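You operate a simulated robot arm through the tools that you are given. There is no shell and no other tool.

You run a simulated robot arm. Do the job below in one go: nothing can be reset, and whatever is moved stays where it is left.

Task
Put the cup in the deep drawer and wipe off the dark smudge.
Fine: shut the drawer; use the yellow pad and lay it back. Set down upright: measuring cup. What is to be rubbed or washed off counts as gone when no trace of it is left.

The check looks at the end state, three seconds after you hand in, the way a careful person would. Anything else that was tipped, shoved, dropped, spilled or broken makes it a failure.

Robot
A 6-joint arm with a two-finger gripper, fixed in place. Base frame: the origin is on the floor under the middle of its stand, x ahead of it, y to its left, z up. Units: m, rad, N and s.
It reaches about 1.572 m from its shoulder. Its first joint turns from -2.897 to 2.897 rad. Payload 2.45 kg.
The tool frame sits at the grasp point between the pads (the TCP): z along the fingers, y along the line on which they close. The tips reach 0.02 m beyond it. The gripper opens to 0.14 m; its body begins 0.168 m behind the TCP.
Orientation is told as [roll, pitch, yaw] about the base's x, y, z axes, in that order, counted from this pose: with the fingers straight down and closing along the base's y, the tool's x points along the base's -x, its y along +y and its z along -z.

Tools
- The arm moves only by the tool step_arm. Its argument "motion" is a list of rows, each an object (a shift or turn left out is 0, a gripper value left out holds the last) with "delta_pos": the shift along the tool's x, y, z in units of 50 mm (1.0 is 50 mm), a list of three; "turn": the turn, a rotation vector about the tool's x, y, z in units of 6 degrees (1.0 is 6 degrees), a list of three. In form: [{"delta_pos": [tx, ty, tz], "turn": [ax, ay, az]}, ...]. A call has 1 to 20 rows; each row shifts and turns the commanded pose from where the row before left it, along the tool's axes as they then stand. "grip" is the finger opening in cm, from 0 to 14, set as the call begins (left out, the last holds). A call with a number of a shift or a turn outside -1 to 1 is refused whole. Each row takes 0.2 s and may step no farther than 0.05 m and 0.15 rad from the row before; otherwise, or with a gripper value out of range, the whole call is refused. Where a pose cannot be reached the arm comes as near as it can. A force on the tool above 40 N (or 10 N above the force at the start of the call, whichever is more), or a blocked arm, ends the call early, and 0.2 s more pass. Each finger travels about 0.045 m/s and halts on what it meets, pressing with about 34 N; the grip force reading is that of the motor and also rises with nothing between the fingers. The clock runs only during rows and for 0.2 s after the last one: add rows that do not move to give the fingers time. The reply holds the time, the measured pose of the TCP, the force on the tool along the base axes, the opening and the grip force, in the units named above and with some noise, with the torque about the TCP (base axes, N m) and any sound that the robot's microphone picked up.
- Cameras (640 x 400 px; columns grow to the right, rows downward): "scene" is fixed at [0.0491, 0.5013, 1.5099]; the picture's right is [-0.45, -0.89, 0.00], its down [-0.34, 0.17, -0.93] and it looks along [0.83, -0.42, -0.38] (base axes); focal length 310 px, centre (320, 200). "wrist" rides on the gripper at [0.078, 0.011, -0.209] in the tool frame; the picture's right is [-0.14, 0.99, 0.00], its down [-0.92, -0.13, -0.37] and it looks along [-0.37, -0.05, 0.93] (tool axes); focal length 280 px, centre (320, 200). There is no depth. A picture from a camera that has moved, and an enlarged one, comes with that camera's place and axes in the base frame and with its lens.
- snapshot(camera): a new picture of that camera. It takes no simulated time.
- enlarge(camera, box): a new picture of the part [left, top, right, bottom] of that camera's present view, enlarged. It takes no simulated time.
- job_done(): hands the job in; it is judged then, once.

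Places have to be worked out from the pictures, the camera data and where the tool is seen. Open the gripper and draw the arm clear of the work before you hand the job in, unless the task says otherwise.

The tools are called after ">>>" as a command line: name --argument value ..., lists and objects as JSON in quotes. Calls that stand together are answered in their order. step_arm: Moves the arm, as the interface text tells. Its arguments: {"type":"object","properties":{"motion":{"type":"array","items":{"type":"object","properties":{"delta_pos":{"type":"array","items":{"type":"number"}},"turn":{"type":"array","items":{"type":"number"}}}}},"grip":{"type":"number"}},"required":["motion"]} The other tools are called the same way: snapshot (camera) takes a picture; enlarge (camera, box) takes an enlarged picture of a part of a camera's view; job_done () hands the job in.

At the start:

```text
time: 0.0
eef_pos: [0.7754, 0.2573, 1.233]
ee_rot: [-0.001, -0.002, 0.001]
force: [-0.1, 0.4, -0.4]
torque: [0.02, -0.01, -0.01]
gripper_width: 0.14
grip_force: 0.1
```

scene: 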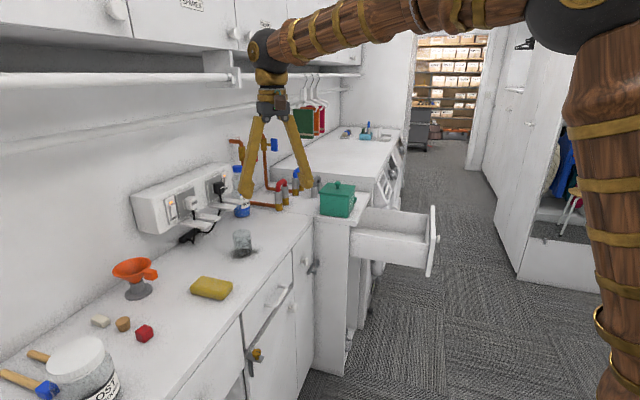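
wrist: 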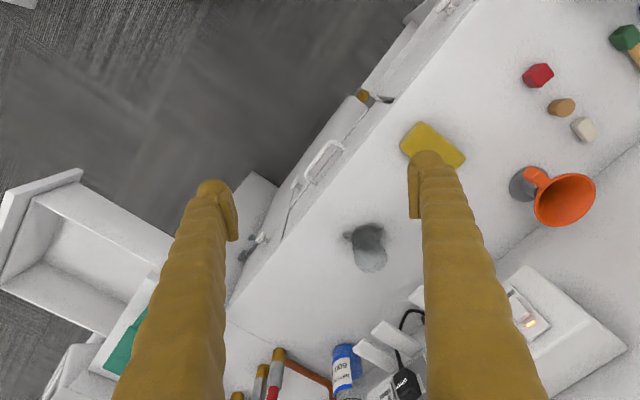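

I'll begin by looking closely at the counter, the cup, the smudge and the drawers.

>>> enlarge --camera "scene" --box '[180, 200, 340, 300]'

>>> enlarge --camera "scene" --box '[280, 160, 460, 280]'

>>> enlarge --camera "wrist" --box '[200, 100, 480, 280]'

>>> enlarge --camera "scene" --box '[0, 230, 320, 400]'

```text
4.00 times, centred on (260, 250) of scene
camera zoom: at [0.0491, 0.5013, 1.5099], right [-0.45, -0.89, 0.0], down [-0.34, 0.17, -0.93], along [0.83, -0.42, -0.38], focal length 1238 px, centre (560, 0)
```

zoom: 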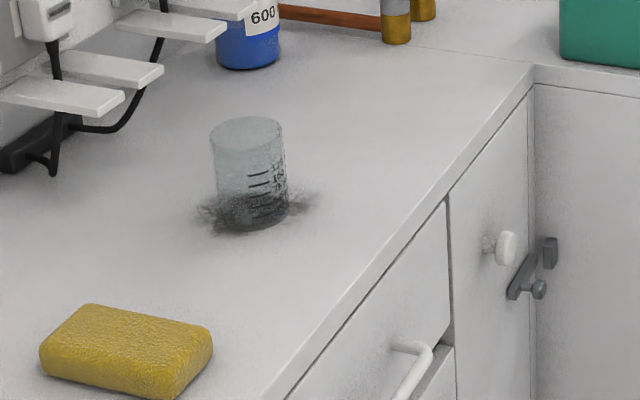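

```text
3.33 times, centred on (370, 220) of scene
camera zoom: at [0.0491, 0.5013, 1.5099], right [-0.45, -0.89, 0.0], down [-0.34, 0.17, -0.93], along [0.83, -0.42, -0.38], focal length 1032 px, centre (153, 133)
```

zoom: 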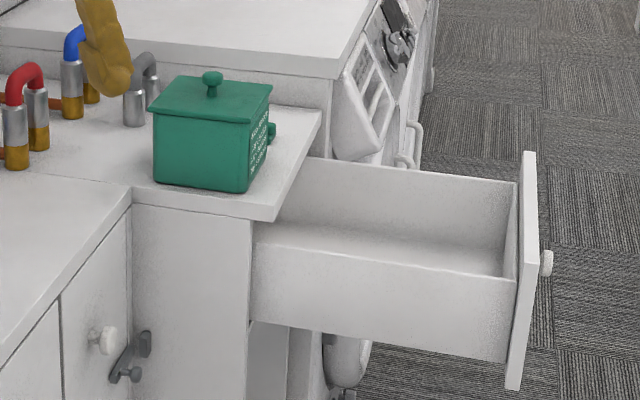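

```text
2.22 times, centred on (340, 190) of wrist
camera zoom: at [0.6974, 0.269, 1.4416], right [0.14, 0.99, 0.0], down [0.92, -0.13, 0.37], along [0.37, -0.05, -0.93], focal length 623 px, centre (276, 222)
```

zoom: 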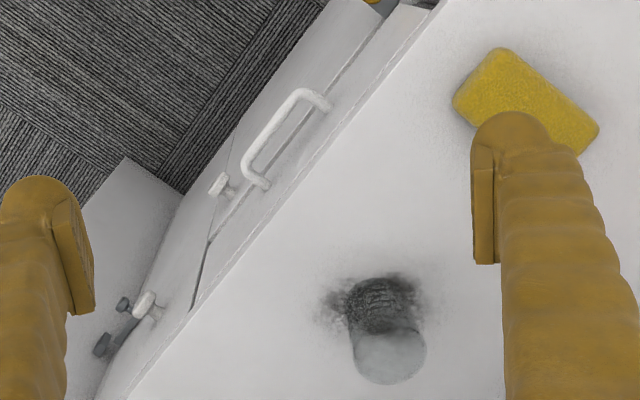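

```text
2.00 times, centred on (160, 315) of scene
camera zoom: at [0.0491, 0.5013, 1.5099], right [-0.45, -0.89, 0.0], down [-0.34, 0.17, -0.93], along [0.83, -0.42, -0.38], focal length 619 px, centre (640, -30)
```

zoom: 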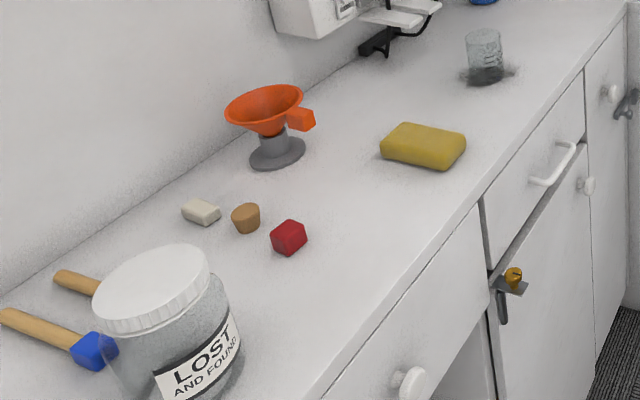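

The counter edge seems to run at 45° to the base axes, with the cup near (0.99, 0.32) on a top at z≈0.94, standing on the smudge. I need to know the drawers better, so I zoom in further before moving.

>>> enlarge --camera "scene" --box '[200, 240, 340, 400]'

>>> enlarge --camera "wrist" --box '[0, 150, 200, 400]'

>>> enlarge --camera "wrist" --box '[220, 0, 480, 260]'

>>> enlarge --camera "scene" --box '[300, 80, 460, 180]'

```text
2.50 times, centred on (270, 320) of scene
camera zoom: at [0.0491, 0.5013, 1.5099], right [-0.45, -0.89, 0.0], down [-0.34, 0.17, -0.93], along [0.83, -0.42, -0.38], focal length 774 px, centre (445, -100)
```

zoom: 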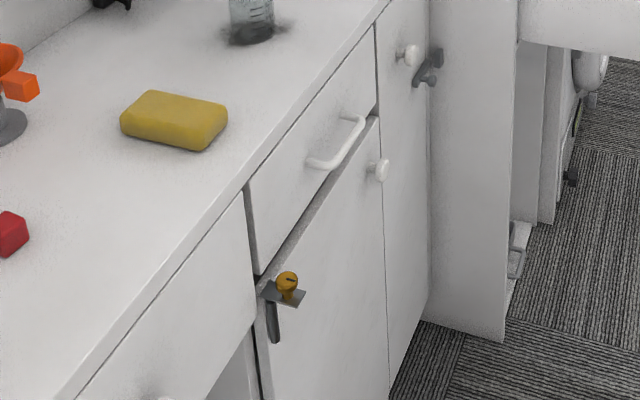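

```text
1.60 times, centred on (100, 275) of wrist
camera zoom: at [0.6974, 0.269, 1.4416], right [0.14, 0.99, 0.0], down [0.92, -0.13, 0.37], along [0.37, -0.05, -0.93], focal length 449 px, centre (672, 80)
```

zoom: 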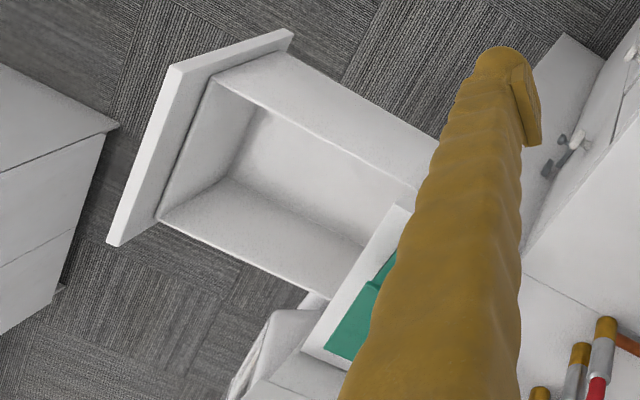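

```text
1.54 times, centred on (350, 130) of wrist
camera zoom: at [0.6974, 0.269, 1.4416], right [0.14, 0.99, 0.0], down [0.92, -0.13, 0.37], along [0.37, -0.05, -0.93], focal length 431 px, centre (274, 308)
```

zoom: 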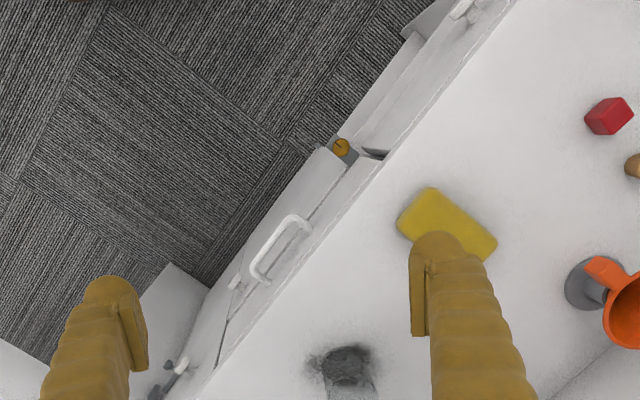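

```text
4.00 times, centred on (380, 130) of scene
camera zoom: at [0.0491, 0.5013, 1.5099], right [-0.45, -0.89, 0.0], down [-0.34, 0.17, -0.93], along [0.83, -0.42, -0.38], focal length 1238 px, centre (80, 480)
```

zoom: 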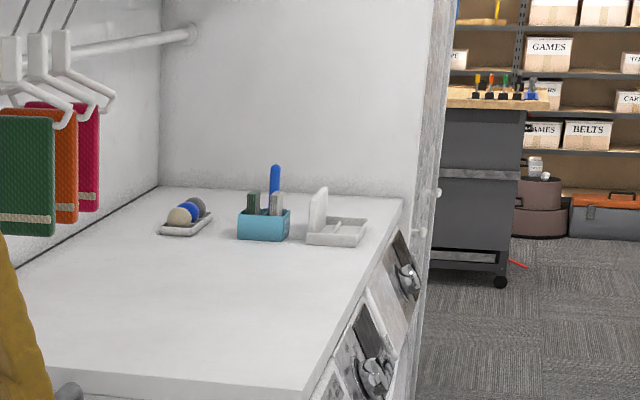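

The open drawer's front comes out about 0.19 m high against about 0.125 m for the loop-handled one, which makes the open one likely to be the deep drawer. I turn the gripper 45° so it squares with the counter (the pad's short side also lies that way), then look again.

>>> step_arm --motion '[{"turn": [0, 0, -1]}, {"turn": [0, 0, -1]}, {"turn": [0, 0, -1]}, {"turn": [0, 0, -1]}, {"turn": [0, 0, -1]}, {"turn": [0, 0, -1]}, {"turn": [0, 0, -1]}, {"turn": [0, 0, -0.5]}, {}]' --grip 14

```text
time: 2.0
eef_pos: [0.7763, 0.2574, 1.2337]
ee_rot: [-0.001, 0.0, 0.788]
force: [0.1, -0.8, 0.4]
torque: [-0.01, -0.03, -0.02]
gripper_width: 0.1397
grip_force: 0.1
```

The yaw is now 0.788 rad as wanted. I take both pictures to see how the view has changed.

>>> snapshot --camera "wrist"

>>> snapshot --camera "scene"

```text
taken
camera wrist: at [0.7127, 0.2108, 1.4413], right [-0.6, 0.8, 0.0], down [0.74, 0.56, 0.37], along [0.29, 0.22, -0.93], focal length 280 px, centre (320, 200)
```

wrist: 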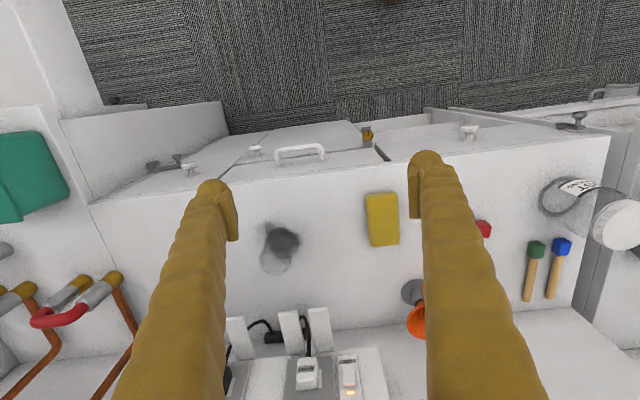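

```text
taken
```

scene: 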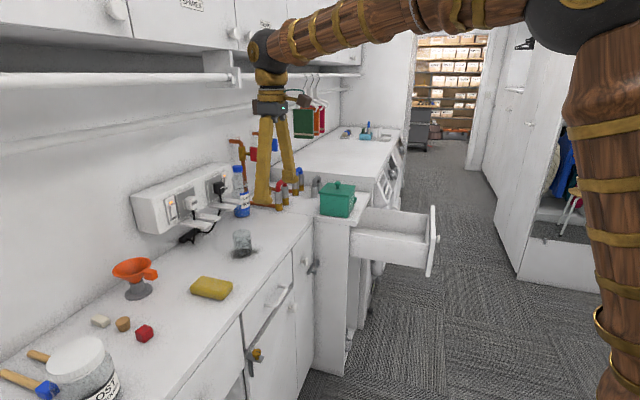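

The view is now square to the counter. I draw back from the counter by 0.2 m to see the drawer fronts and the left-hand drawer better.

>>> step_arm --motion '[{"delta_pos": [0.8, 0, 0]}, {"delta_pos": [0.8, 0, 0]}, {"delta_pos": [0.8, 0, 0]}, {"delta_pos": [0.8, 0, 0]}, {"delta_pos": [0.8, 0, 0]}, {}]'

>>> snapshot --camera "wrist"

```text
time: 3.4
eef_pos: [0.6323, 0.1155, 1.2341]
ee_rot: [0.001, -0.001, 0.785]
force: [0.1, -0.3, 0.2]
torque: [0.0, 0.02, -0.01]
gripper_width: 0.14
grip_force: 0.0
```

```text
taken
camera wrist: at [0.5689, 0.0671, 1.4421], right [-0.6, 0.8, 0.0], down [0.74, 0.56, 0.37], along [0.29, 0.22, -0.93], focal length 280 px, centre (320, 200)
```

wrist: 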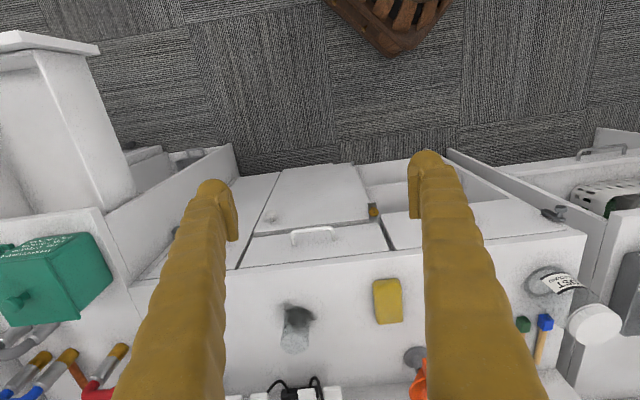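

>>> enlarge --camera "wrist" --box '[220, 140, 440, 280]'

>>> enlarge --camera "wrist" --box '[430, 110, 640, 350]'

>>> enlarge --camera "wrist" --box '[0, 0, 240, 220]'

```text
2.86 times, centred on (330, 210) of wrist
camera zoom: at [0.5689, 0.0671, 1.4421], right [-0.6, 0.8, 0.0], down [0.74, 0.56, 0.37], along [0.29, 0.22, -0.93], focal length 801 px, centre (291, 171)
```

zoom: 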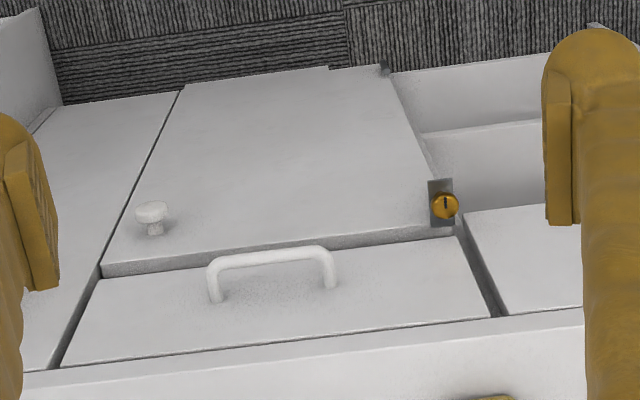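

```text
1.67 times, centred on (535, 230) of wrist
camera zoom: at [0.5689, 0.0671, 1.4421], right [-0.6, 0.8, 0.0], down [0.74, 0.56, 0.37], along [0.29, 0.22, -0.93], focal length 467 px, centre (-38, 150)
```

zoom: 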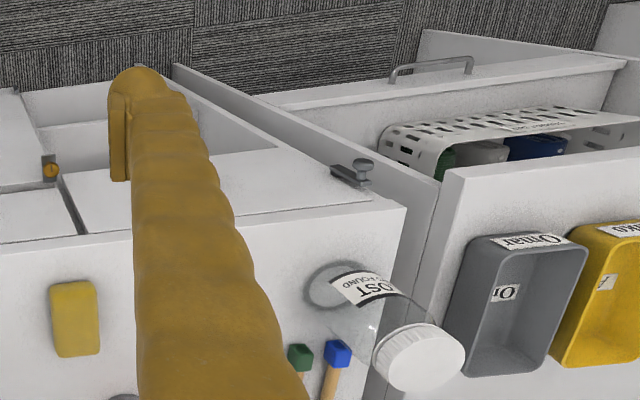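

```text
1.82 times, centred on (120, 110) of wrist
camera zoom: at [0.5689, 0.0671, 1.4421], right [-0.6, 0.8, 0.0], down [0.74, 0.56, 0.37], along [0.29, 0.22, -0.93], focal length 510 px, centre (684, 364)
```

zoom: 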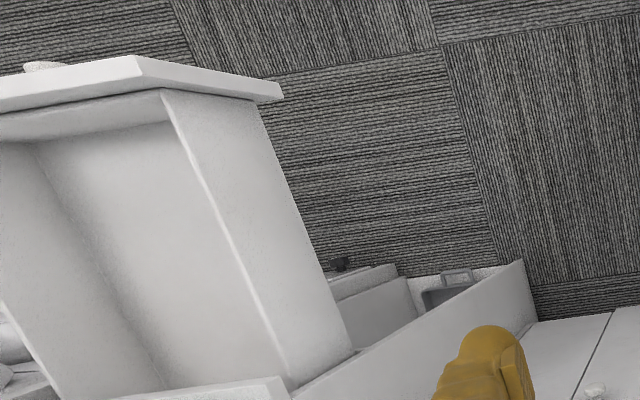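

There's another cabinet to the left with an open compartment, a metal handle and a basket. I move left along the counter to see whether that is a drawer too.

>>> step_arm --motion '[{"delta_pos": [0, 0.8, 0]}, {"delta_pos": [0, 0.8, 0]}, {"delta_pos": [0, 0.8, 0]}, {"delta_pos": [0, 0.8, 0]}, {"delta_pos": [0, 0.8, 0]}, {"delta_pos": [0, 0.8, 0]}, {"delta_pos": [0, 0.8, 0]}, {"delta_pos": [0, 0.8, 0]}, {}]'

>>> snapshot --camera "wrist"

```text
time: 5.4
eef_pos: [0.4074, 0.3398, 1.2336]
ee_rot: [0.0, 0.0, 0.785]
force: [0.5, -0.1, -0.1]
torque: [0.02, 0.0, 0.0]
gripper_width: 0.14
grip_force: 0.2
```

```text
taken
camera wrist: at [0.345, 0.294, 1.442], right [-0.6, 0.8, 0.0], down [0.74, 0.56, 0.37], along [0.29, 0.22, -0.93], focal length 280 px, centre (320, 200)
```

wrist: 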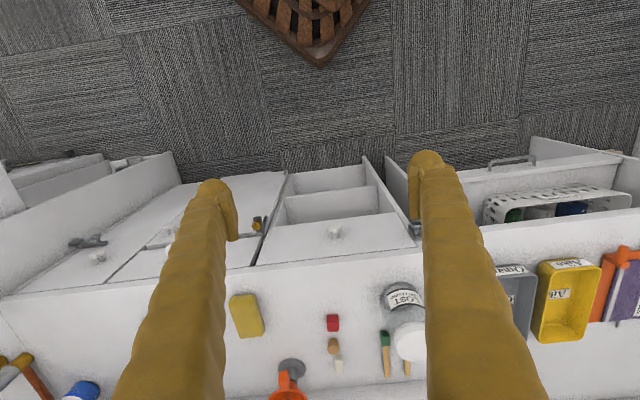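

The left cabinet's lower part holds a basket behind a panel with a metal handle. I enlarge it to tell a drawer from a shelf.

>>> enlarge --camera "wrist" --box '[440, 120, 640, 280]'

>>> enlarge --camera "wrist" --box '[200, 140, 440, 300]'

>>> enlarge --camera "wrist" --box '[0, 130, 200, 300]'

```text
2.50 times, centred on (540, 200) of wrist
camera zoom: at [0.345, 0.294, 1.442], right [-0.6, 0.8, 0.0], down [0.74, 0.56, 0.37], along [0.29, 0.22, -0.93], focal length 701 px, centre (-230, 200)
```

zoom: 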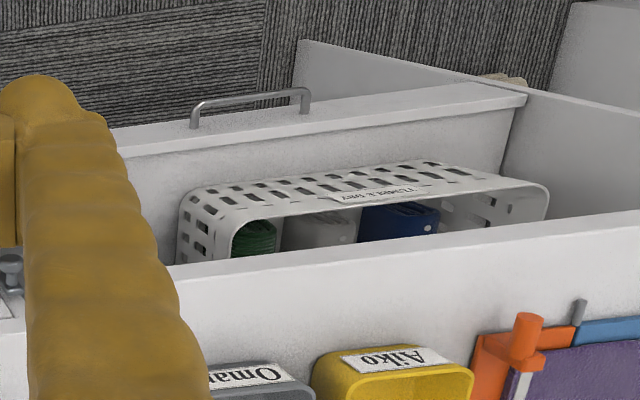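

```text
2.50 times, centred on (320, 220) of wrist
camera zoom: at [0.345, 0.294, 1.442], right [-0.6, 0.8, 0.0], down [0.74, 0.56, 0.37], along [0.29, 0.22, -0.93], focal length 701 px, centre (320, 150)
```

zoom: 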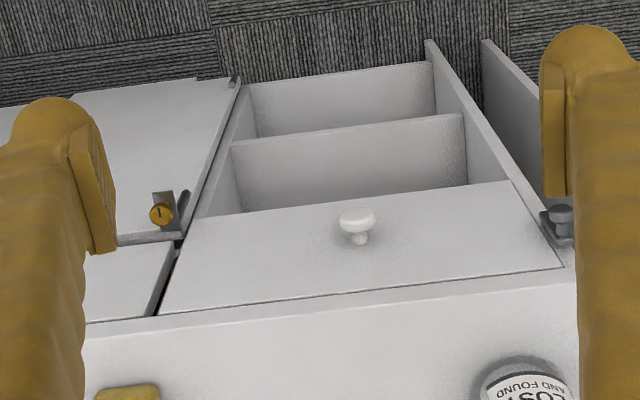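

```text
2.35 times, centred on (100, 215) of wrist
camera zoom: at [0.345, 0.294, 1.442], right [-0.6, 0.8, 0.0], down [0.74, 0.56, 0.37], along [0.29, 0.22, -0.93], focal length 660 px, centre (838, 165)
```

zoom: 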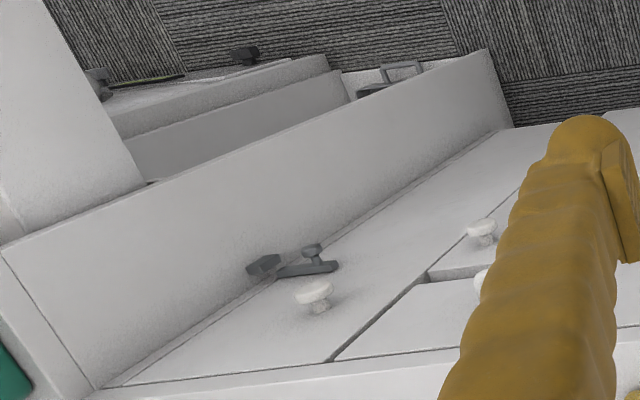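

The loop drawer front is about 0.13 m, the left knob drawer about 0.17 m, and the open one about 0.19 m and plainly deep-boxed, so the open drawer is the one meant. I go back over the work area, short of the cup, to measure the cup and the smudge.

>>> step_arm --motion '[{"delta_pos": [-0.45, -0.767, 0]}, {"delta_pos": [-0.45, -0.767, 0]}, {"delta_pos": [-0.45, -0.767, 0]}, {"delta_pos": [-0.45, -0.767, 0]}, {"delta_pos": [-0.45, -0.767, 0]}, {"delta_pos": [-0.45, -0.767, 0]}, {"delta_pos": [-0.45, -0.767, 0]}, {"delta_pos": [-0.45, -0.767, 0]}, {"delta_pos": [-0.45, -0.767, 0]}, {"delta_pos": [-0.45, -0.767, 0]}, {"delta_pos": [-0.45, -0.767, 0]}, {}]'

>>> snapshot --camera "wrist"

>>> enlarge --camera "wrist" --box '[230, 120, 420, 240]'

```text
time: 8.0
eef_pos: [0.8838, 0.2205, 1.2334]
ee_rot: [-0.002, -0.001, 0.786]
force: [-0.1, 0.4, -0.2]
torque: [0.0, 0.0, 0.01]
gripper_width: 0.1401
grip_force: 0.1
```

```text
taken
camera wrist: at [0.8203, 0.1727, 1.4418], right [-0.6, 0.8, 0.0], down [0.74, 0.56, 0.37], along [0.29, 0.22, -0.93], focal length 280 px, centre (320, 200)
```

wrist: 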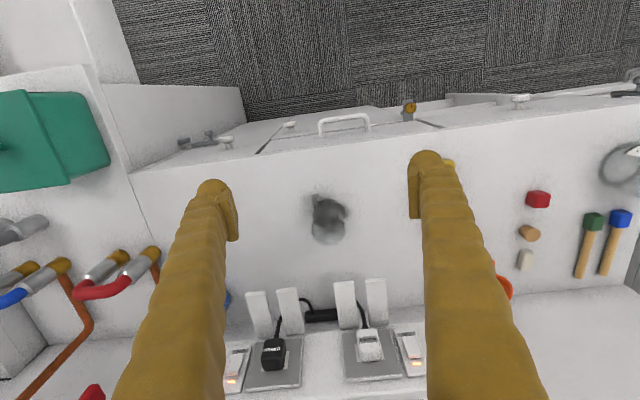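

```text
3.33 times, centred on (325, 180) of wrist
camera zoom: at [0.8203, 0.1727, 1.4418], right [-0.6, 0.8, 0.0], down [0.74, 0.56, 0.37], along [0.29, 0.22, -0.93], focal length 935 px, centre (303, 267)
```

zoom: 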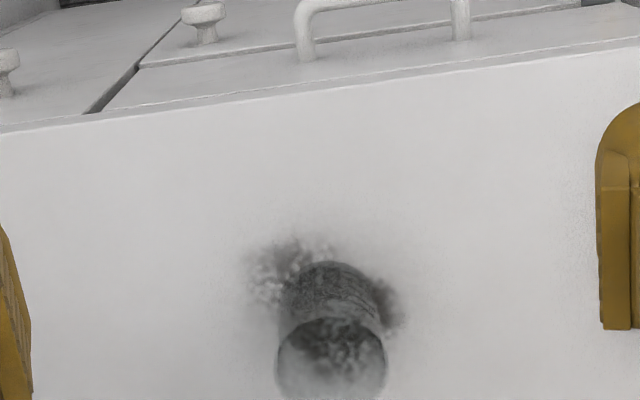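

The cup stands at about n=0.926 along the counter normal, which is x≈0.991, y≈0.319, with its rim near z≈1.016 and about 56 mm wide. I bring the open gripper over it and part way down, then check.

>>> step_arm --motion '[{"delta_pos": [-0.725, -0.03, 0]}, {"delta_pos": [-0.725, -0.03, 0]}, {"delta_pos": [-0.725, -0.03, 0]}, {"delta_pos": [-0.725, -0.03, 0]}, {"delta_pos": [0, 0, 0.9]}, {"delta_pos": [0, 0, 0.9]}, {"delta_pos": [0, 0, 0.8]}, {}]'

>>> snapshot --camera "wrist"

>>> enlarge --camera "scene" --box '[180, 160, 340, 260]'

```text
time: 9.8
eef_pos: [0.9872, 0.316, 1.1024]
ee_rot: [0.0, 0.0, 0.788]
force: [-1.2, -0.6, -0.6]
torque: [0.02, -0.03, -0.02]
gripper_width: 0.1402
grip_force: 0.1
```

```text
taken
camera wrist: at [0.925, 0.2694, 1.3118], right [-0.6, 0.8, 0.0], down [0.74, 0.56, 0.37], along [0.29, 0.22, -0.93], focal length 280 px, centre (320, 200)
```

wrist: 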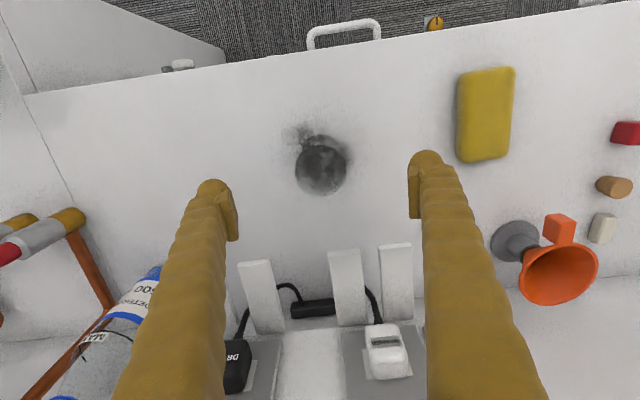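

```text
4.00 times, centred on (260, 210) of scene
camera zoom: at [0.0491, 0.5013, 1.5099], right [-0.45, -0.89, 0.0], down [-0.34, 0.17, -0.93], along [0.83, -0.42, -0.38], focal length 1238 px, centre (560, 160)
```

zoom: 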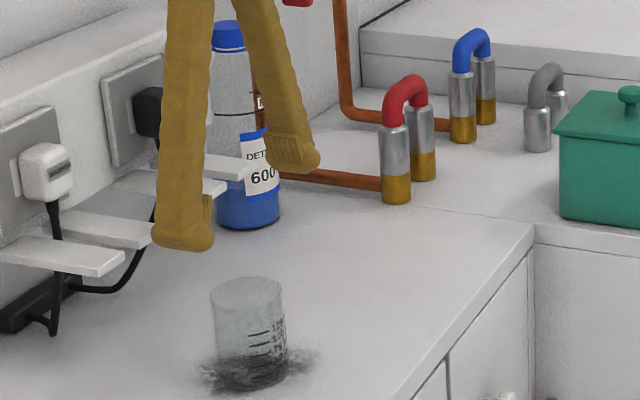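

The gripper is centred on the cup along the counter and 6 mm short of it in depth; the plug shelves (tips near n≈1.01) are clear of the fingers. I correct and lower to z≈0.99.

>>> step_arm --motion '[{"delta_pos": [-0.12, 0, 0.2]}, {"delta_pos": [0, 0, 0.6]}, {"delta_pos": [0, 0, 0.5]}, {"delta_pos": [0, 0, 0.5]}, {"delta_pos": [0, 0, 0.45]}, {}]'

>>> snapshot --camera "wrist"

>>> enlarge --camera "scene" --box '[180, 180, 340, 280]'

```text
time: 11.2
eef_pos: [0.993, 0.32, 0.9902]
ee_rot: [-0.001, -0.001, 0.785]
force: [-0.5, 0.0, -0.5]
torque: [-0.01, 0.03, 0.01]
gripper_width: 0.1398
grip_force: 0.0
```

```text
taken
camera wrist: at [0.9296, 0.2735, 1.1985], right [-0.6, 0.8, 0.0], down [0.74, 0.56, 0.37], along [0.29, 0.22, -0.93], focal length 280 px, centre (320, 200)
```

wrist: 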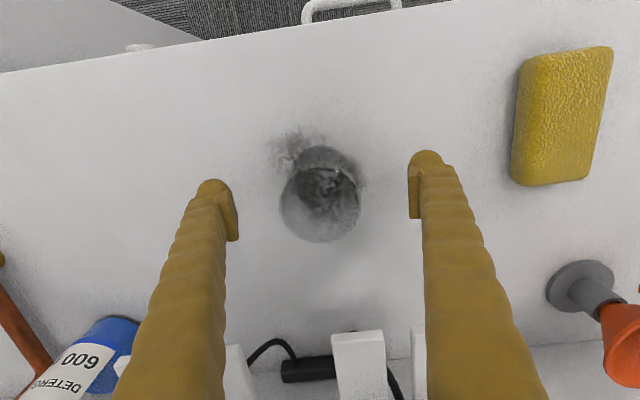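

```text
4.00 times, centred on (260, 230) of scene
camera zoom: at [0.0491, 0.5013, 1.5099], right [-0.45, -0.89, 0.0], down [-0.34, 0.17, -0.93], along [0.83, -0.42, -0.38], focal length 1238 px, centre (560, 80)
```

zoom: 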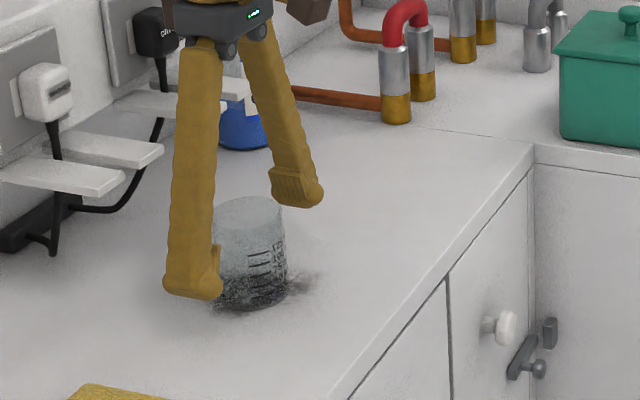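

The cup sits centred between the open fingers, with the tips above the counter. I close on it gently.

>>> step_arm --motion '[{}, {}, {}, {}, {}, {}, {}, {}]' --grip 4.8

>>> enlarge --camera "scene" --box '[180, 180, 340, 280]'

```text
time: 13.0
eef_pos: [0.993, 0.3193, 0.9905]
ee_rot: [0.0, -0.001, 0.785]
force: [-0.2, 0.5, -0.1]
torque: [0.04, 0.01, 0.0]
gripper_width: 0.0609
grip_force: 34.0
```

```text
4.00 times, centred on (260, 230) of scene
camera zoom: at [0.0491, 0.5013, 1.5099], right [-0.45, -0.89, 0.0], down [-0.34, 0.17, -0.93], along [0.83, -0.42, -0.38], focal length 1238 px, centre (560, 80)
```

zoom: 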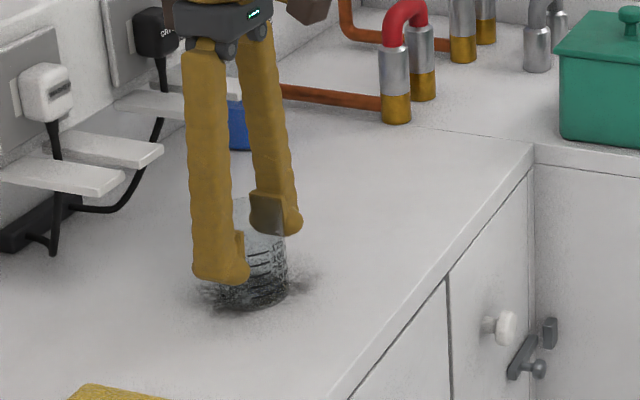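

Contact at 0.061 m with firm grip. I lift a little and check that the cup comes along upright.

>>> step_arm --motion '[{"delta_pos": [0, 0, -0.3]}, {"delta_pos": [0, 0, -0.5]}, {"delta_pos": [0, 0, -0.8]}, {"delta_pos": [0, 0, -0.8]}, {}]'

>>> enlarge --camera "scene" --box '[180, 150, 340, 290]'

>>> snapshot --camera "wrist"

```text
time: 14.2
eef_pos: [0.9937, 0.3205, 1.1105]
ee_rot: [0.0, -0.001, 0.785]
force: [0.4, -0.6, 0.3]
torque: [0.01, 0.02, 0.02]
gripper_width: 0.0609
grip_force: 33.7
```

```text
2.86 times, centred on (260, 220) of scene
camera zoom: at [0.0491, 0.5013, 1.5099], right [-0.45, -0.89, 0.0], down [-0.34, 0.17, -0.93], along [0.83, -0.42, -0.38], focal length 885 px, centre (491, 143)
```

zoom: 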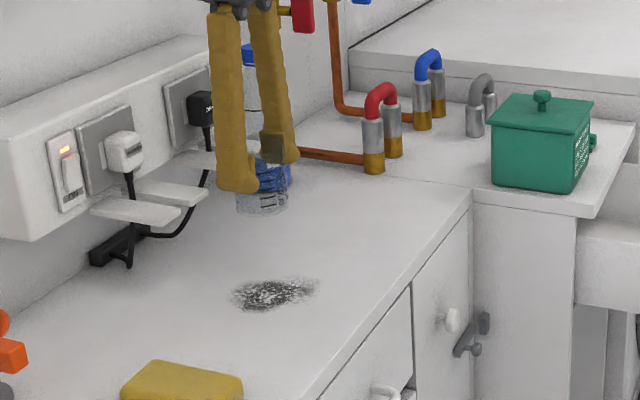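

```text
taken
camera wrist: at [0.9305, 0.2739, 1.3185], right [-0.6, 0.8, 0.0], down [0.74, 0.56, 0.37], along [0.29, 0.22, -0.93], focal length 280 px, centre (320, 200)
```

wrist: 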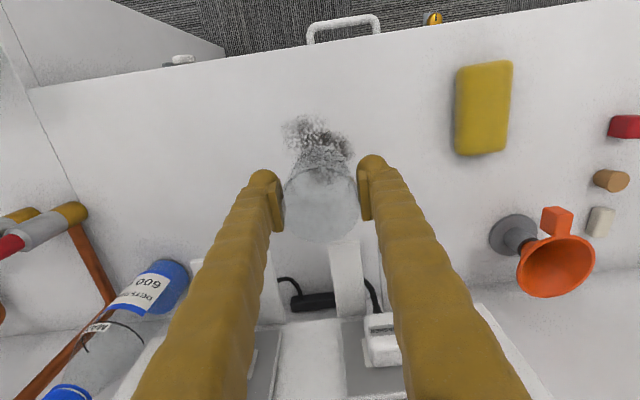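

The cup came up cleanly and the smudge lies bare on the counter. I raise higher and carry the cup back and to the right over the open drawer.

>>> step_arm --motion '[{"delta_pos": [0.2, 0, -0.9]}, {"delta_pos": [0.4, 0, -0.85]}, {"delta_pos": [0.6, 0, -0.75]}, {"delta_pos": [0.9, 0, -0.3]}, {"delta_pos": [0.9, 0, 0]}, {"delta_pos": [0.7, -0.7, 0]}, {"delta_pos": [0.6, -0.75, 0]}, {"delta_pos": [0.5, -0.8, 0]}, {"delta_pos": [0.5, -0.8, 0]}, {"delta_pos": [0.5, -0.8, 0]}, {"delta_pos": [0.5, -0.8, 0]}, {"delta_pos": [0.5, -0.8, 0]}, {"delta_pos": [0.5, -0.8, 0]}, {"delta_pos": [0.5, -0.8, 0]}, {"delta_pos": [0.5, -0.8, 0]}, {}]'

>>> snapshot --camera "wrist"

>>> snapshot --camera "scene"

```text
time: 17.6
eef_pos: [0.9785, -0.2499, 1.2529]
ee_rot: [0.0, 0.001, 0.786]
force: [-0.1, -0.3, -0.2]
torque: [0.01, -0.02, 0.02]
gripper_width: 0.061
grip_force: 33.9
```

```text
taken
camera wrist: at [0.9146, -0.2969, 1.46], right [-0.6, 0.8, 0.0], down [0.74, 0.56, 0.37], along [0.29, 0.22, -0.93], focal length 280 px, centre (320, 200)
```

wrist: 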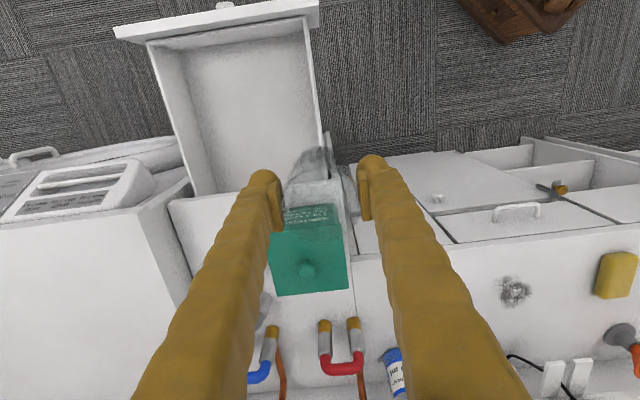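

```text
taken
```

scene: 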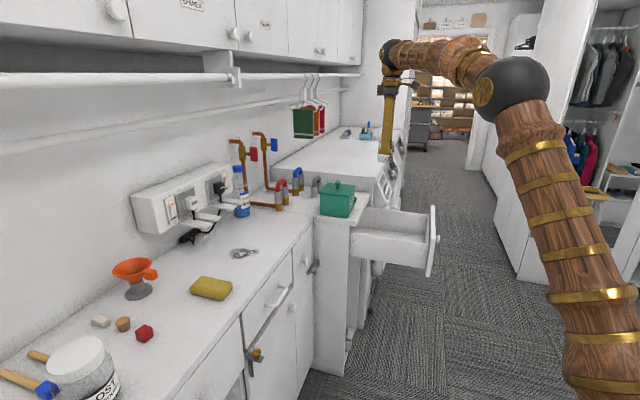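

I'm roughly above and to the left of the drawer. I enlarge the drawer view to place its box and inside depth.

>>> enlarge --camera "wrist" --box '[100, 0, 360, 200]'

>>> enlarge --camera "scene" --box '[300, 160, 460, 290]'

```text
2.00 times, centred on (230, 100) of wrist
camera zoom: at [0.9146, -0.2969, 1.46], right [-0.6, 0.8, 0.0], down [0.74, 0.56, 0.37], along [0.29, 0.22, -0.93], focal length 561 px, centre (500, 400)
```

zoom: 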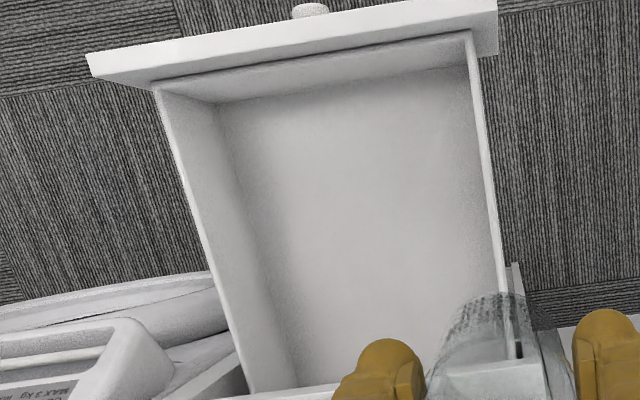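

```text
3.08 times, centred on (380, 225) of scene
camera zoom: at [0.0491, 0.5013, 1.5099], right [-0.45, -0.89, 0.0], down [-0.34, 0.17, -0.93], along [0.83, -0.42, -0.38], focal length 953 px, centre (135, 123)
```

zoom: 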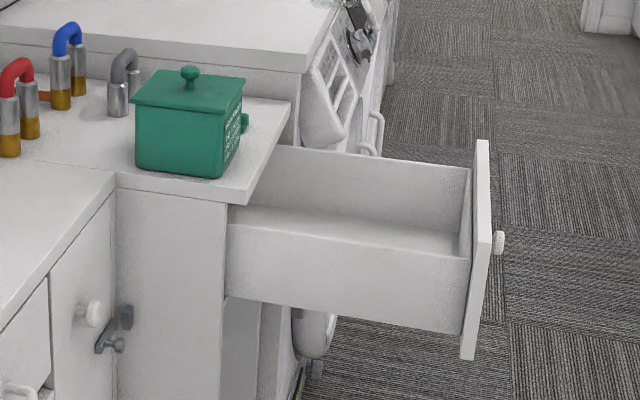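

The drawer box spans roughly e=0.875–1.17 across and n=0.32–0.60 in depth, rim z≈0.85 and floor near z≈0.735–0.755. I move the cup over its middle and lower to about z=0.95, above the rim, then check.

>>> step_arm --motion '[{"delta_pos": [0.325, -0.76, 0]}, {"delta_pos": [0.325, -0.76, 0]}, {"delta_pos": [0.325, -0.76, 0]}, {"delta_pos": [0.325, -0.76, 0]}, {"delta_pos": [0, 0, 0.9]}, {"delta_pos": [0, 0, 0.9]}, {"delta_pos": [0, 0, 0.9]}, {"delta_pos": [0, 0, 0.9]}, {"delta_pos": [0, 0, 0.9]}, {"delta_pos": [0, 0, 0.9]}, {"delta_pos": [0, 0, 0.6]}, {}]'

>>> snapshot --camera "wrist"

>>> enlarge --camera "scene" --box '[300, 130, 460, 290]'

```text
time: 20.2
eef_pos: [1.0276, -0.3979, 0.945]
ee_rot: [0.0, -0.001, 0.786]
force: [-1.0, 0.4, -1.0]
torque: [-0.01, -0.03, -0.02]
gripper_width: 0.0611
grip_force: 33.6
out of reach, approached as far as the arm can: row 4
```

```text
taken
camera wrist: at [0.9638, -0.4445, 1.1526], right [-0.6, 0.8, 0.0], down [0.74, 0.56, 0.37], along [0.29, 0.22, -0.93], focal length 280 px, centre (320, 200)
```

wrist: 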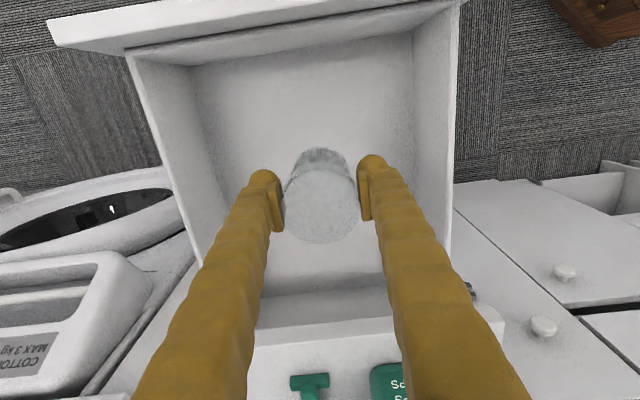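

```text
2.50 times, centred on (380, 210) of scene
camera zoom: at [0.0491, 0.5013, 1.5099], right [-0.45, -0.89, 0.0], down [-0.34, 0.17, -0.93], along [0.83, -0.42, -0.38], focal length 774 px, centre (170, 175)
```

zoom: 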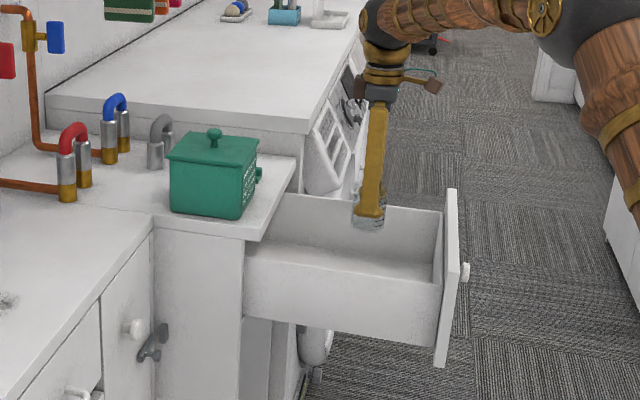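

The cup hangs over the drawer's middle (n≈0.445, e≈1.008), clear of all sides. I lower it into the box to z≈0.815, then feel for the floor in small steps.

>>> step_arm --motion '[{"delta_pos": [0, 0, 0.6]}, {"delta_pos": [0, 0, 0.6]}, {"delta_pos": [0, 0, 0.6]}, {"delta_pos": [0, 0, 0.5]}, {"delta_pos": [0, 0, 0.3]}, {}]'

>>> enlarge --camera "scene" --box '[300, 130, 460, 290]'

>>> snapshot --camera "wrist"

```text
time: 21.6
eef_pos: [1.0281, -0.3979, 0.8142]
ee_rot: [0.0, 0.0, 0.784]
force: [-0.3, -0.1, -0.4]
torque: [-0.01, -0.01, 0.01]
gripper_width: 0.0612
grip_force: 34.0
```

```text
2.50 times, centred on (380, 210) of scene
camera zoom: at [0.0491, 0.5013, 1.5099], right [-0.45, -0.89, 0.0], down [-0.34, 0.17, -0.93], along [0.83, -0.42, -0.38], focal length 774 px, centre (170, 175)
```

zoom: 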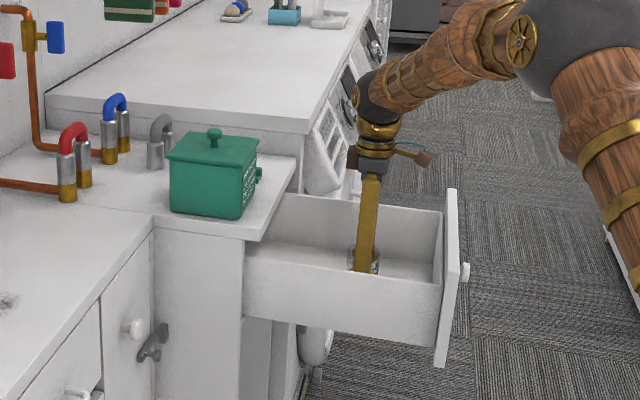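

```text
taken
camera wrist: at [0.9646, -0.4446, 1.0226], right [-0.6, 0.8, 0.0], down [0.74, 0.56, 0.37], along [0.29, 0.22, -0.93], focal length 280 px, centre (320, 200)
```

wrist: 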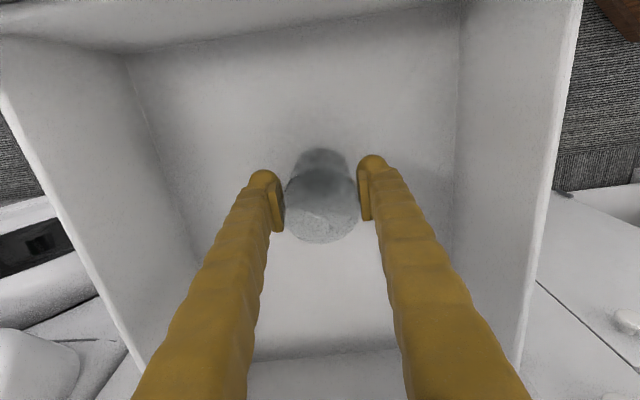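

The cup is inside with no contact yet. I go down in 2 mm steps watching the vertical force.

>>> step_arm --motion '[{"delta_pos": [0, 0, 0.05]}, {"delta_pos": [0, 0, 0.05]}, {"delta_pos": [0, 0, 0.05]}, {"delta_pos": [0, 0, 0.05]}]'

```text
time: 22.6
eef_pos: [1.0265, -0.3981, 0.8051]
ee_rot: [0.0, 0.0, 0.786]
force: [-1.4, -0.3, 7.4]
torque: [-0.14, 0.03, 0.0]
gripper_width: 0.0611
grip_force: 33.7
```

The vertical force rose to 7 N at z=0.805, so the cup rests on the drawer floor. I release it by opening moderately to 9 cm.

>>> step_arm --motion '[{}, {}, {}, {}]' --grip 9

>>> snapshot --camera "wrist"

```text
time: 23.6
eef_pos: [1.0282, -0.3982, 0.8051]
ee_rot: [0.0, -0.001, 0.785]
force: [-0.4, 0.0, 0.1]
torque: [0.0, 0.0, -0.03]
gripper_width: 0.0898
grip_force: 0.1
```

```text
taken
camera wrist: at [0.964, -0.4453, 1.0129], right [-0.6, 0.8, 0.0], down [0.74, 0.56, 0.37], along [0.29, 0.22, -0.93], focal length 280 px, centre (320, 200)
```

wrist: 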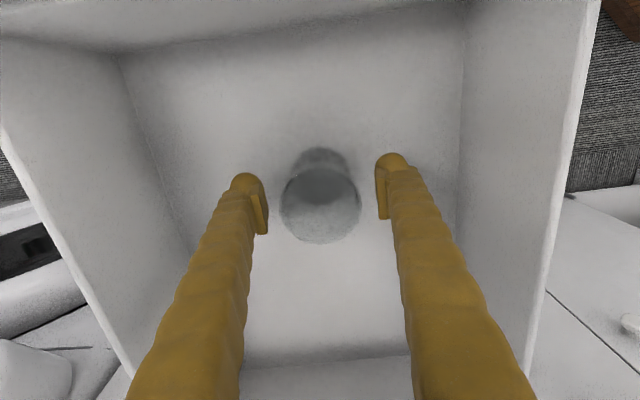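

The cup stands free and upright between the fingers. I lift straight out of the drawer.

>>> step_arm --motion '[{"delta_pos": [0, 0, -0.3]}, {"delta_pos": [0, 0, -0.6]}, {"delta_pos": [0, 0, -0.8]}, {"delta_pos": [0, 0, -0.9]}, {"delta_pos": [0, 0, -0.9]}, {"delta_pos": [0, 0, -0.9]}, {"delta_pos": [0, 0, -0.9]}, {}]'

>>> snapshot --camera "wrist"

>>> enlarge --camera "scene" --box '[300, 130, 460, 290]'

```text
time: 25.4
eef_pos: [1.0266, -0.4002, 1.072]
ee_rot: [0.0, 0.001, 0.786]
force: [0.7, 0.4, -0.3]
torque: [-0.01, 0.02, 0.0]
gripper_width: 0.09
grip_force: 0.0
```

```text
taken
camera wrist: at [0.9626, -0.4463, 1.28], right [-0.6, 0.8, 0.0], down [0.74, 0.56, 0.37], along [0.29, 0.22, -0.93], focal length 280 px, centre (320, 200)
```

wrist: 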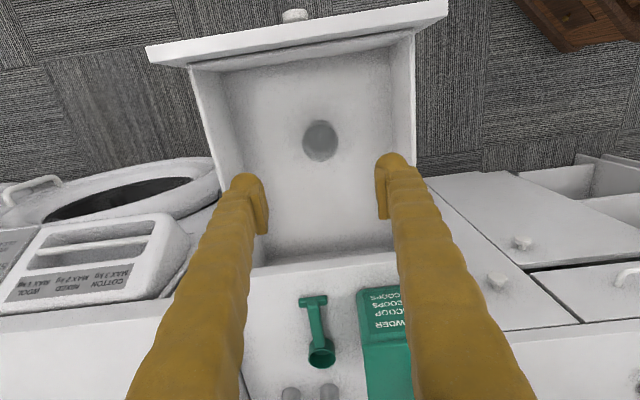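

```text
2.50 times, centred on (380, 210) of scene
camera zoom: at [0.0491, 0.5013, 1.5099], right [-0.45, -0.89, 0.0], down [-0.34, 0.17, -0.93], along [0.83, -0.42, -0.38], focal length 774 px, centre (170, 175)
```

zoom: 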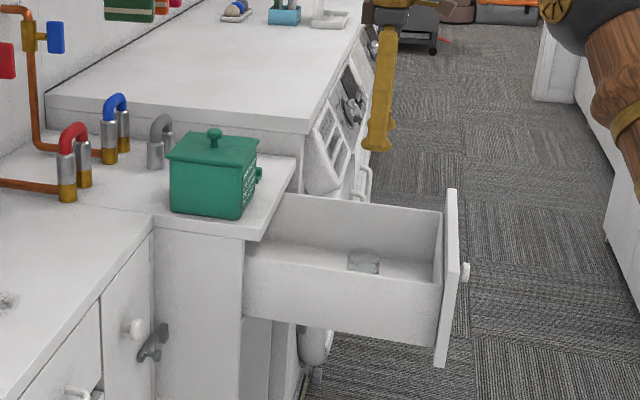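

The cup stands upright in the drawer; a green scoop also lies near the side counter's edge, so I'll push the drawer shut with tilted, closed fingers kept low. First I move out in front of the drawer panel, to the right of its knob.

>>> step_arm --motion '[{"delta_pos": [0.843, -0.237, 0]}, {"delta_pos": [0.843, -0.237, 0]}, {"delta_pos": [0.843, -0.237, 0]}, {"delta_pos": [0.843, -0.237, 0]}, {"delta_pos": [0.843, -0.237, 0]}, {"delta_pos": [0.843, -0.237, 0]}, {}]' --grip 0

>>> snapshot --camera "wrist"

```text
time: 27.0
eef_pos: [0.8968, -0.6274, 1.0716]
ee_rot: [0.0, 0.0, 0.785]
force: [0.0, 0.2, -0.2]
torque: [0.03, -0.01, 0.01]
gripper_width: 0.0
grip_force: 29.5
```

```text
taken
camera wrist: at [0.8346, -0.6727, 1.2801], right [-0.6, 0.8, 0.0], down [0.74, 0.56, 0.37], along [0.29, 0.22, -0.93], focal length 280 px, centre (320, 200)
```

wrist: 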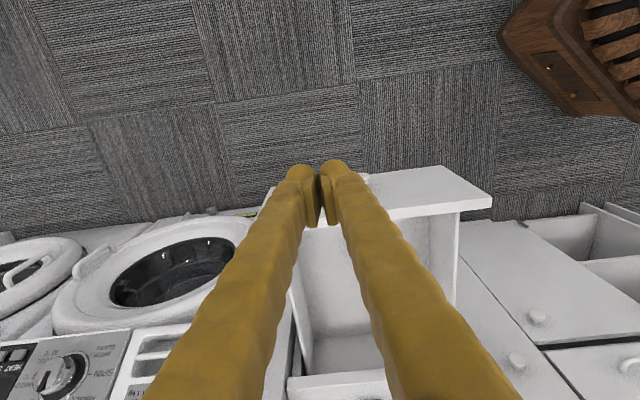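

The panel's outer face is at n≈0.30 from z≈0.72 to 0.90, with the knob near e≈1.015. I shift slightly further right of the knob and lower the closed fingers in front of the panel.

>>> step_arm --motion '[{"delta_pos": [0, -0.25, 0.5]}, {"delta_pos": [0, 0, 0.9]}, {"delta_pos": [0, 0, 0.9]}, {"delta_pos": [0, 0, 0.9]}, {"delta_pos": [0, 0, 0.9]}, {"delta_pos": [0, 0, 0.44]}, {}]'

>>> step_arm --motion '[{"turn": [0, -1, 0]}, {"turn": [0, -1, 0]}, {"turn": [0, -1, 0]}, {"turn": [0, -1, 0]}, {"turn": [0, -1, 0]}, {"turn": [0, -1, 0]}, {}]'

>>> snapshot --camera "wrist"

>>> snapshot --camera "scene"

```text
time: 28.6
eef_pos: [0.9092, -0.6386, 0.8416]
ee_rot: [0.0, 0.0, 0.786]
force: [0.4, 0.0, -0.1]
torque: [-0.02, -0.03, 0.01]
gripper_width: 0.0
grip_force: 28.8
```

```text
time: 30.2
eef_pos: [0.9078, -0.6369, 0.8438]
ee_rot: [-0.002, -0.63, 0.786]
force: [-0.3, -0.2, 0.1]
torque: [0.0, -0.01, -0.02]
gripper_width: 0.0
grip_force: 29.8
```

```text
taken
camera wrist: at [0.7685, -0.7601, 0.9647], right [-0.62, 0.78, 0.08], down [0.46, 0.28, 0.84], along [0.63, 0.56, -0.54], focal length 280 px, centre (320, 200)
```

wrist: 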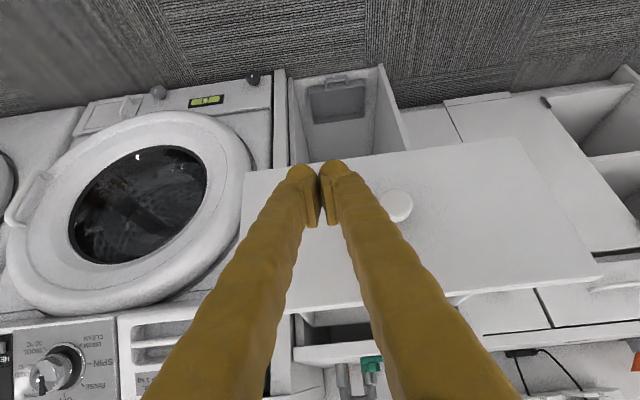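

```text
taken
```

scene: 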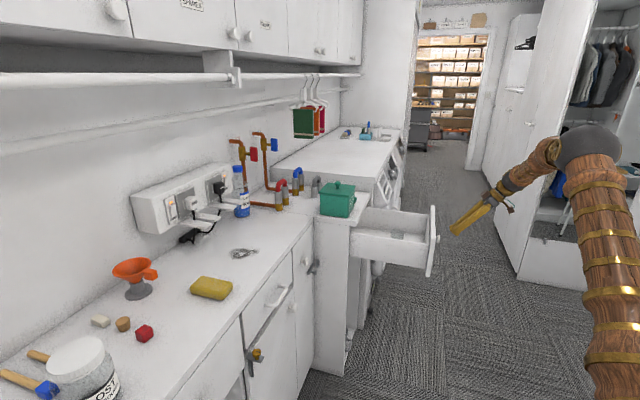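

The fingers are tilted and aimed at the panel just right of the knob, with clear space around. I push slowly along the drawer's travel direction.

>>> step_arm --motion '[{"delta_pos": [-0.324, 0, 0.235]}, {"delta_pos": [-0.324, 0, 0.235]}, {"delta_pos": [-0.2, 0, 0.145]}, {"delta_pos": [-0.15, 0, 0.109]}, {"delta_pos": [-0.15, 0, 0.109]}, {"delta_pos": [-0.15, 0, 0.109]}, {"delta_pos": [-0.2, 0, 0.145]}, {"delta_pos": [-0.2, 0, 0.145]}, {"delta_pos": [-0.2, 0, 0.145]}, {"delta_pos": [-0.2, 0, 0.145]}]'

>>> snapshot --camera "scene"

>>> snapshot --camera "wrist"

```text
time: 32.4
eef_pos: [1.0003, -0.5445, 0.8423]
ee_rot: [-0.001, -0.629, 0.784]
force: [0.9, -0.9, 0.2]
torque: [0.0, -0.01, -0.01]
gripper_width: 0.0004
grip_force: 29.6
```

```text
taken
```

scene: 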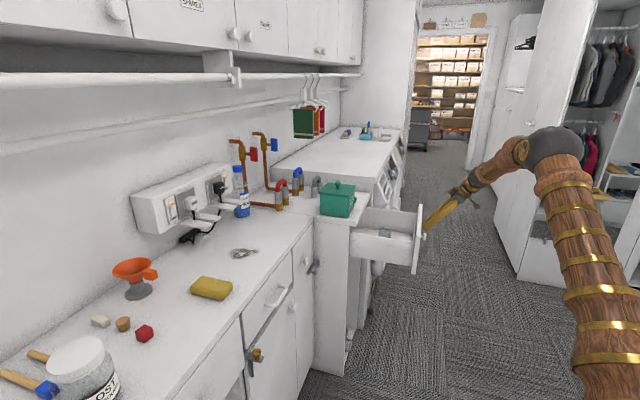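

```text
taken
camera wrist: at [0.8609, -0.6681, 0.9644], right [-0.62, 0.78, 0.08], down [0.46, 0.28, 0.84], along [0.63, 0.56, -0.54], focal length 280 px, centre (320, 200)
```

wrist: 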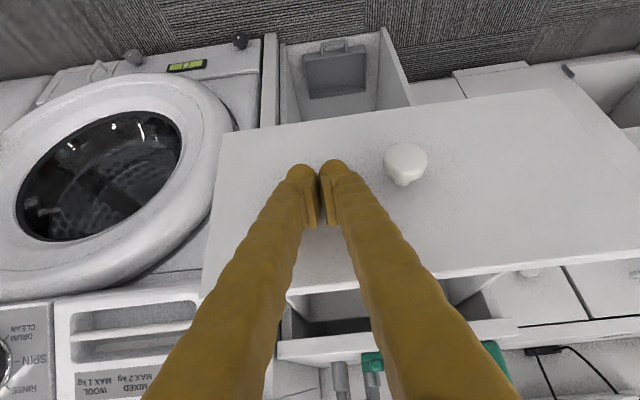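

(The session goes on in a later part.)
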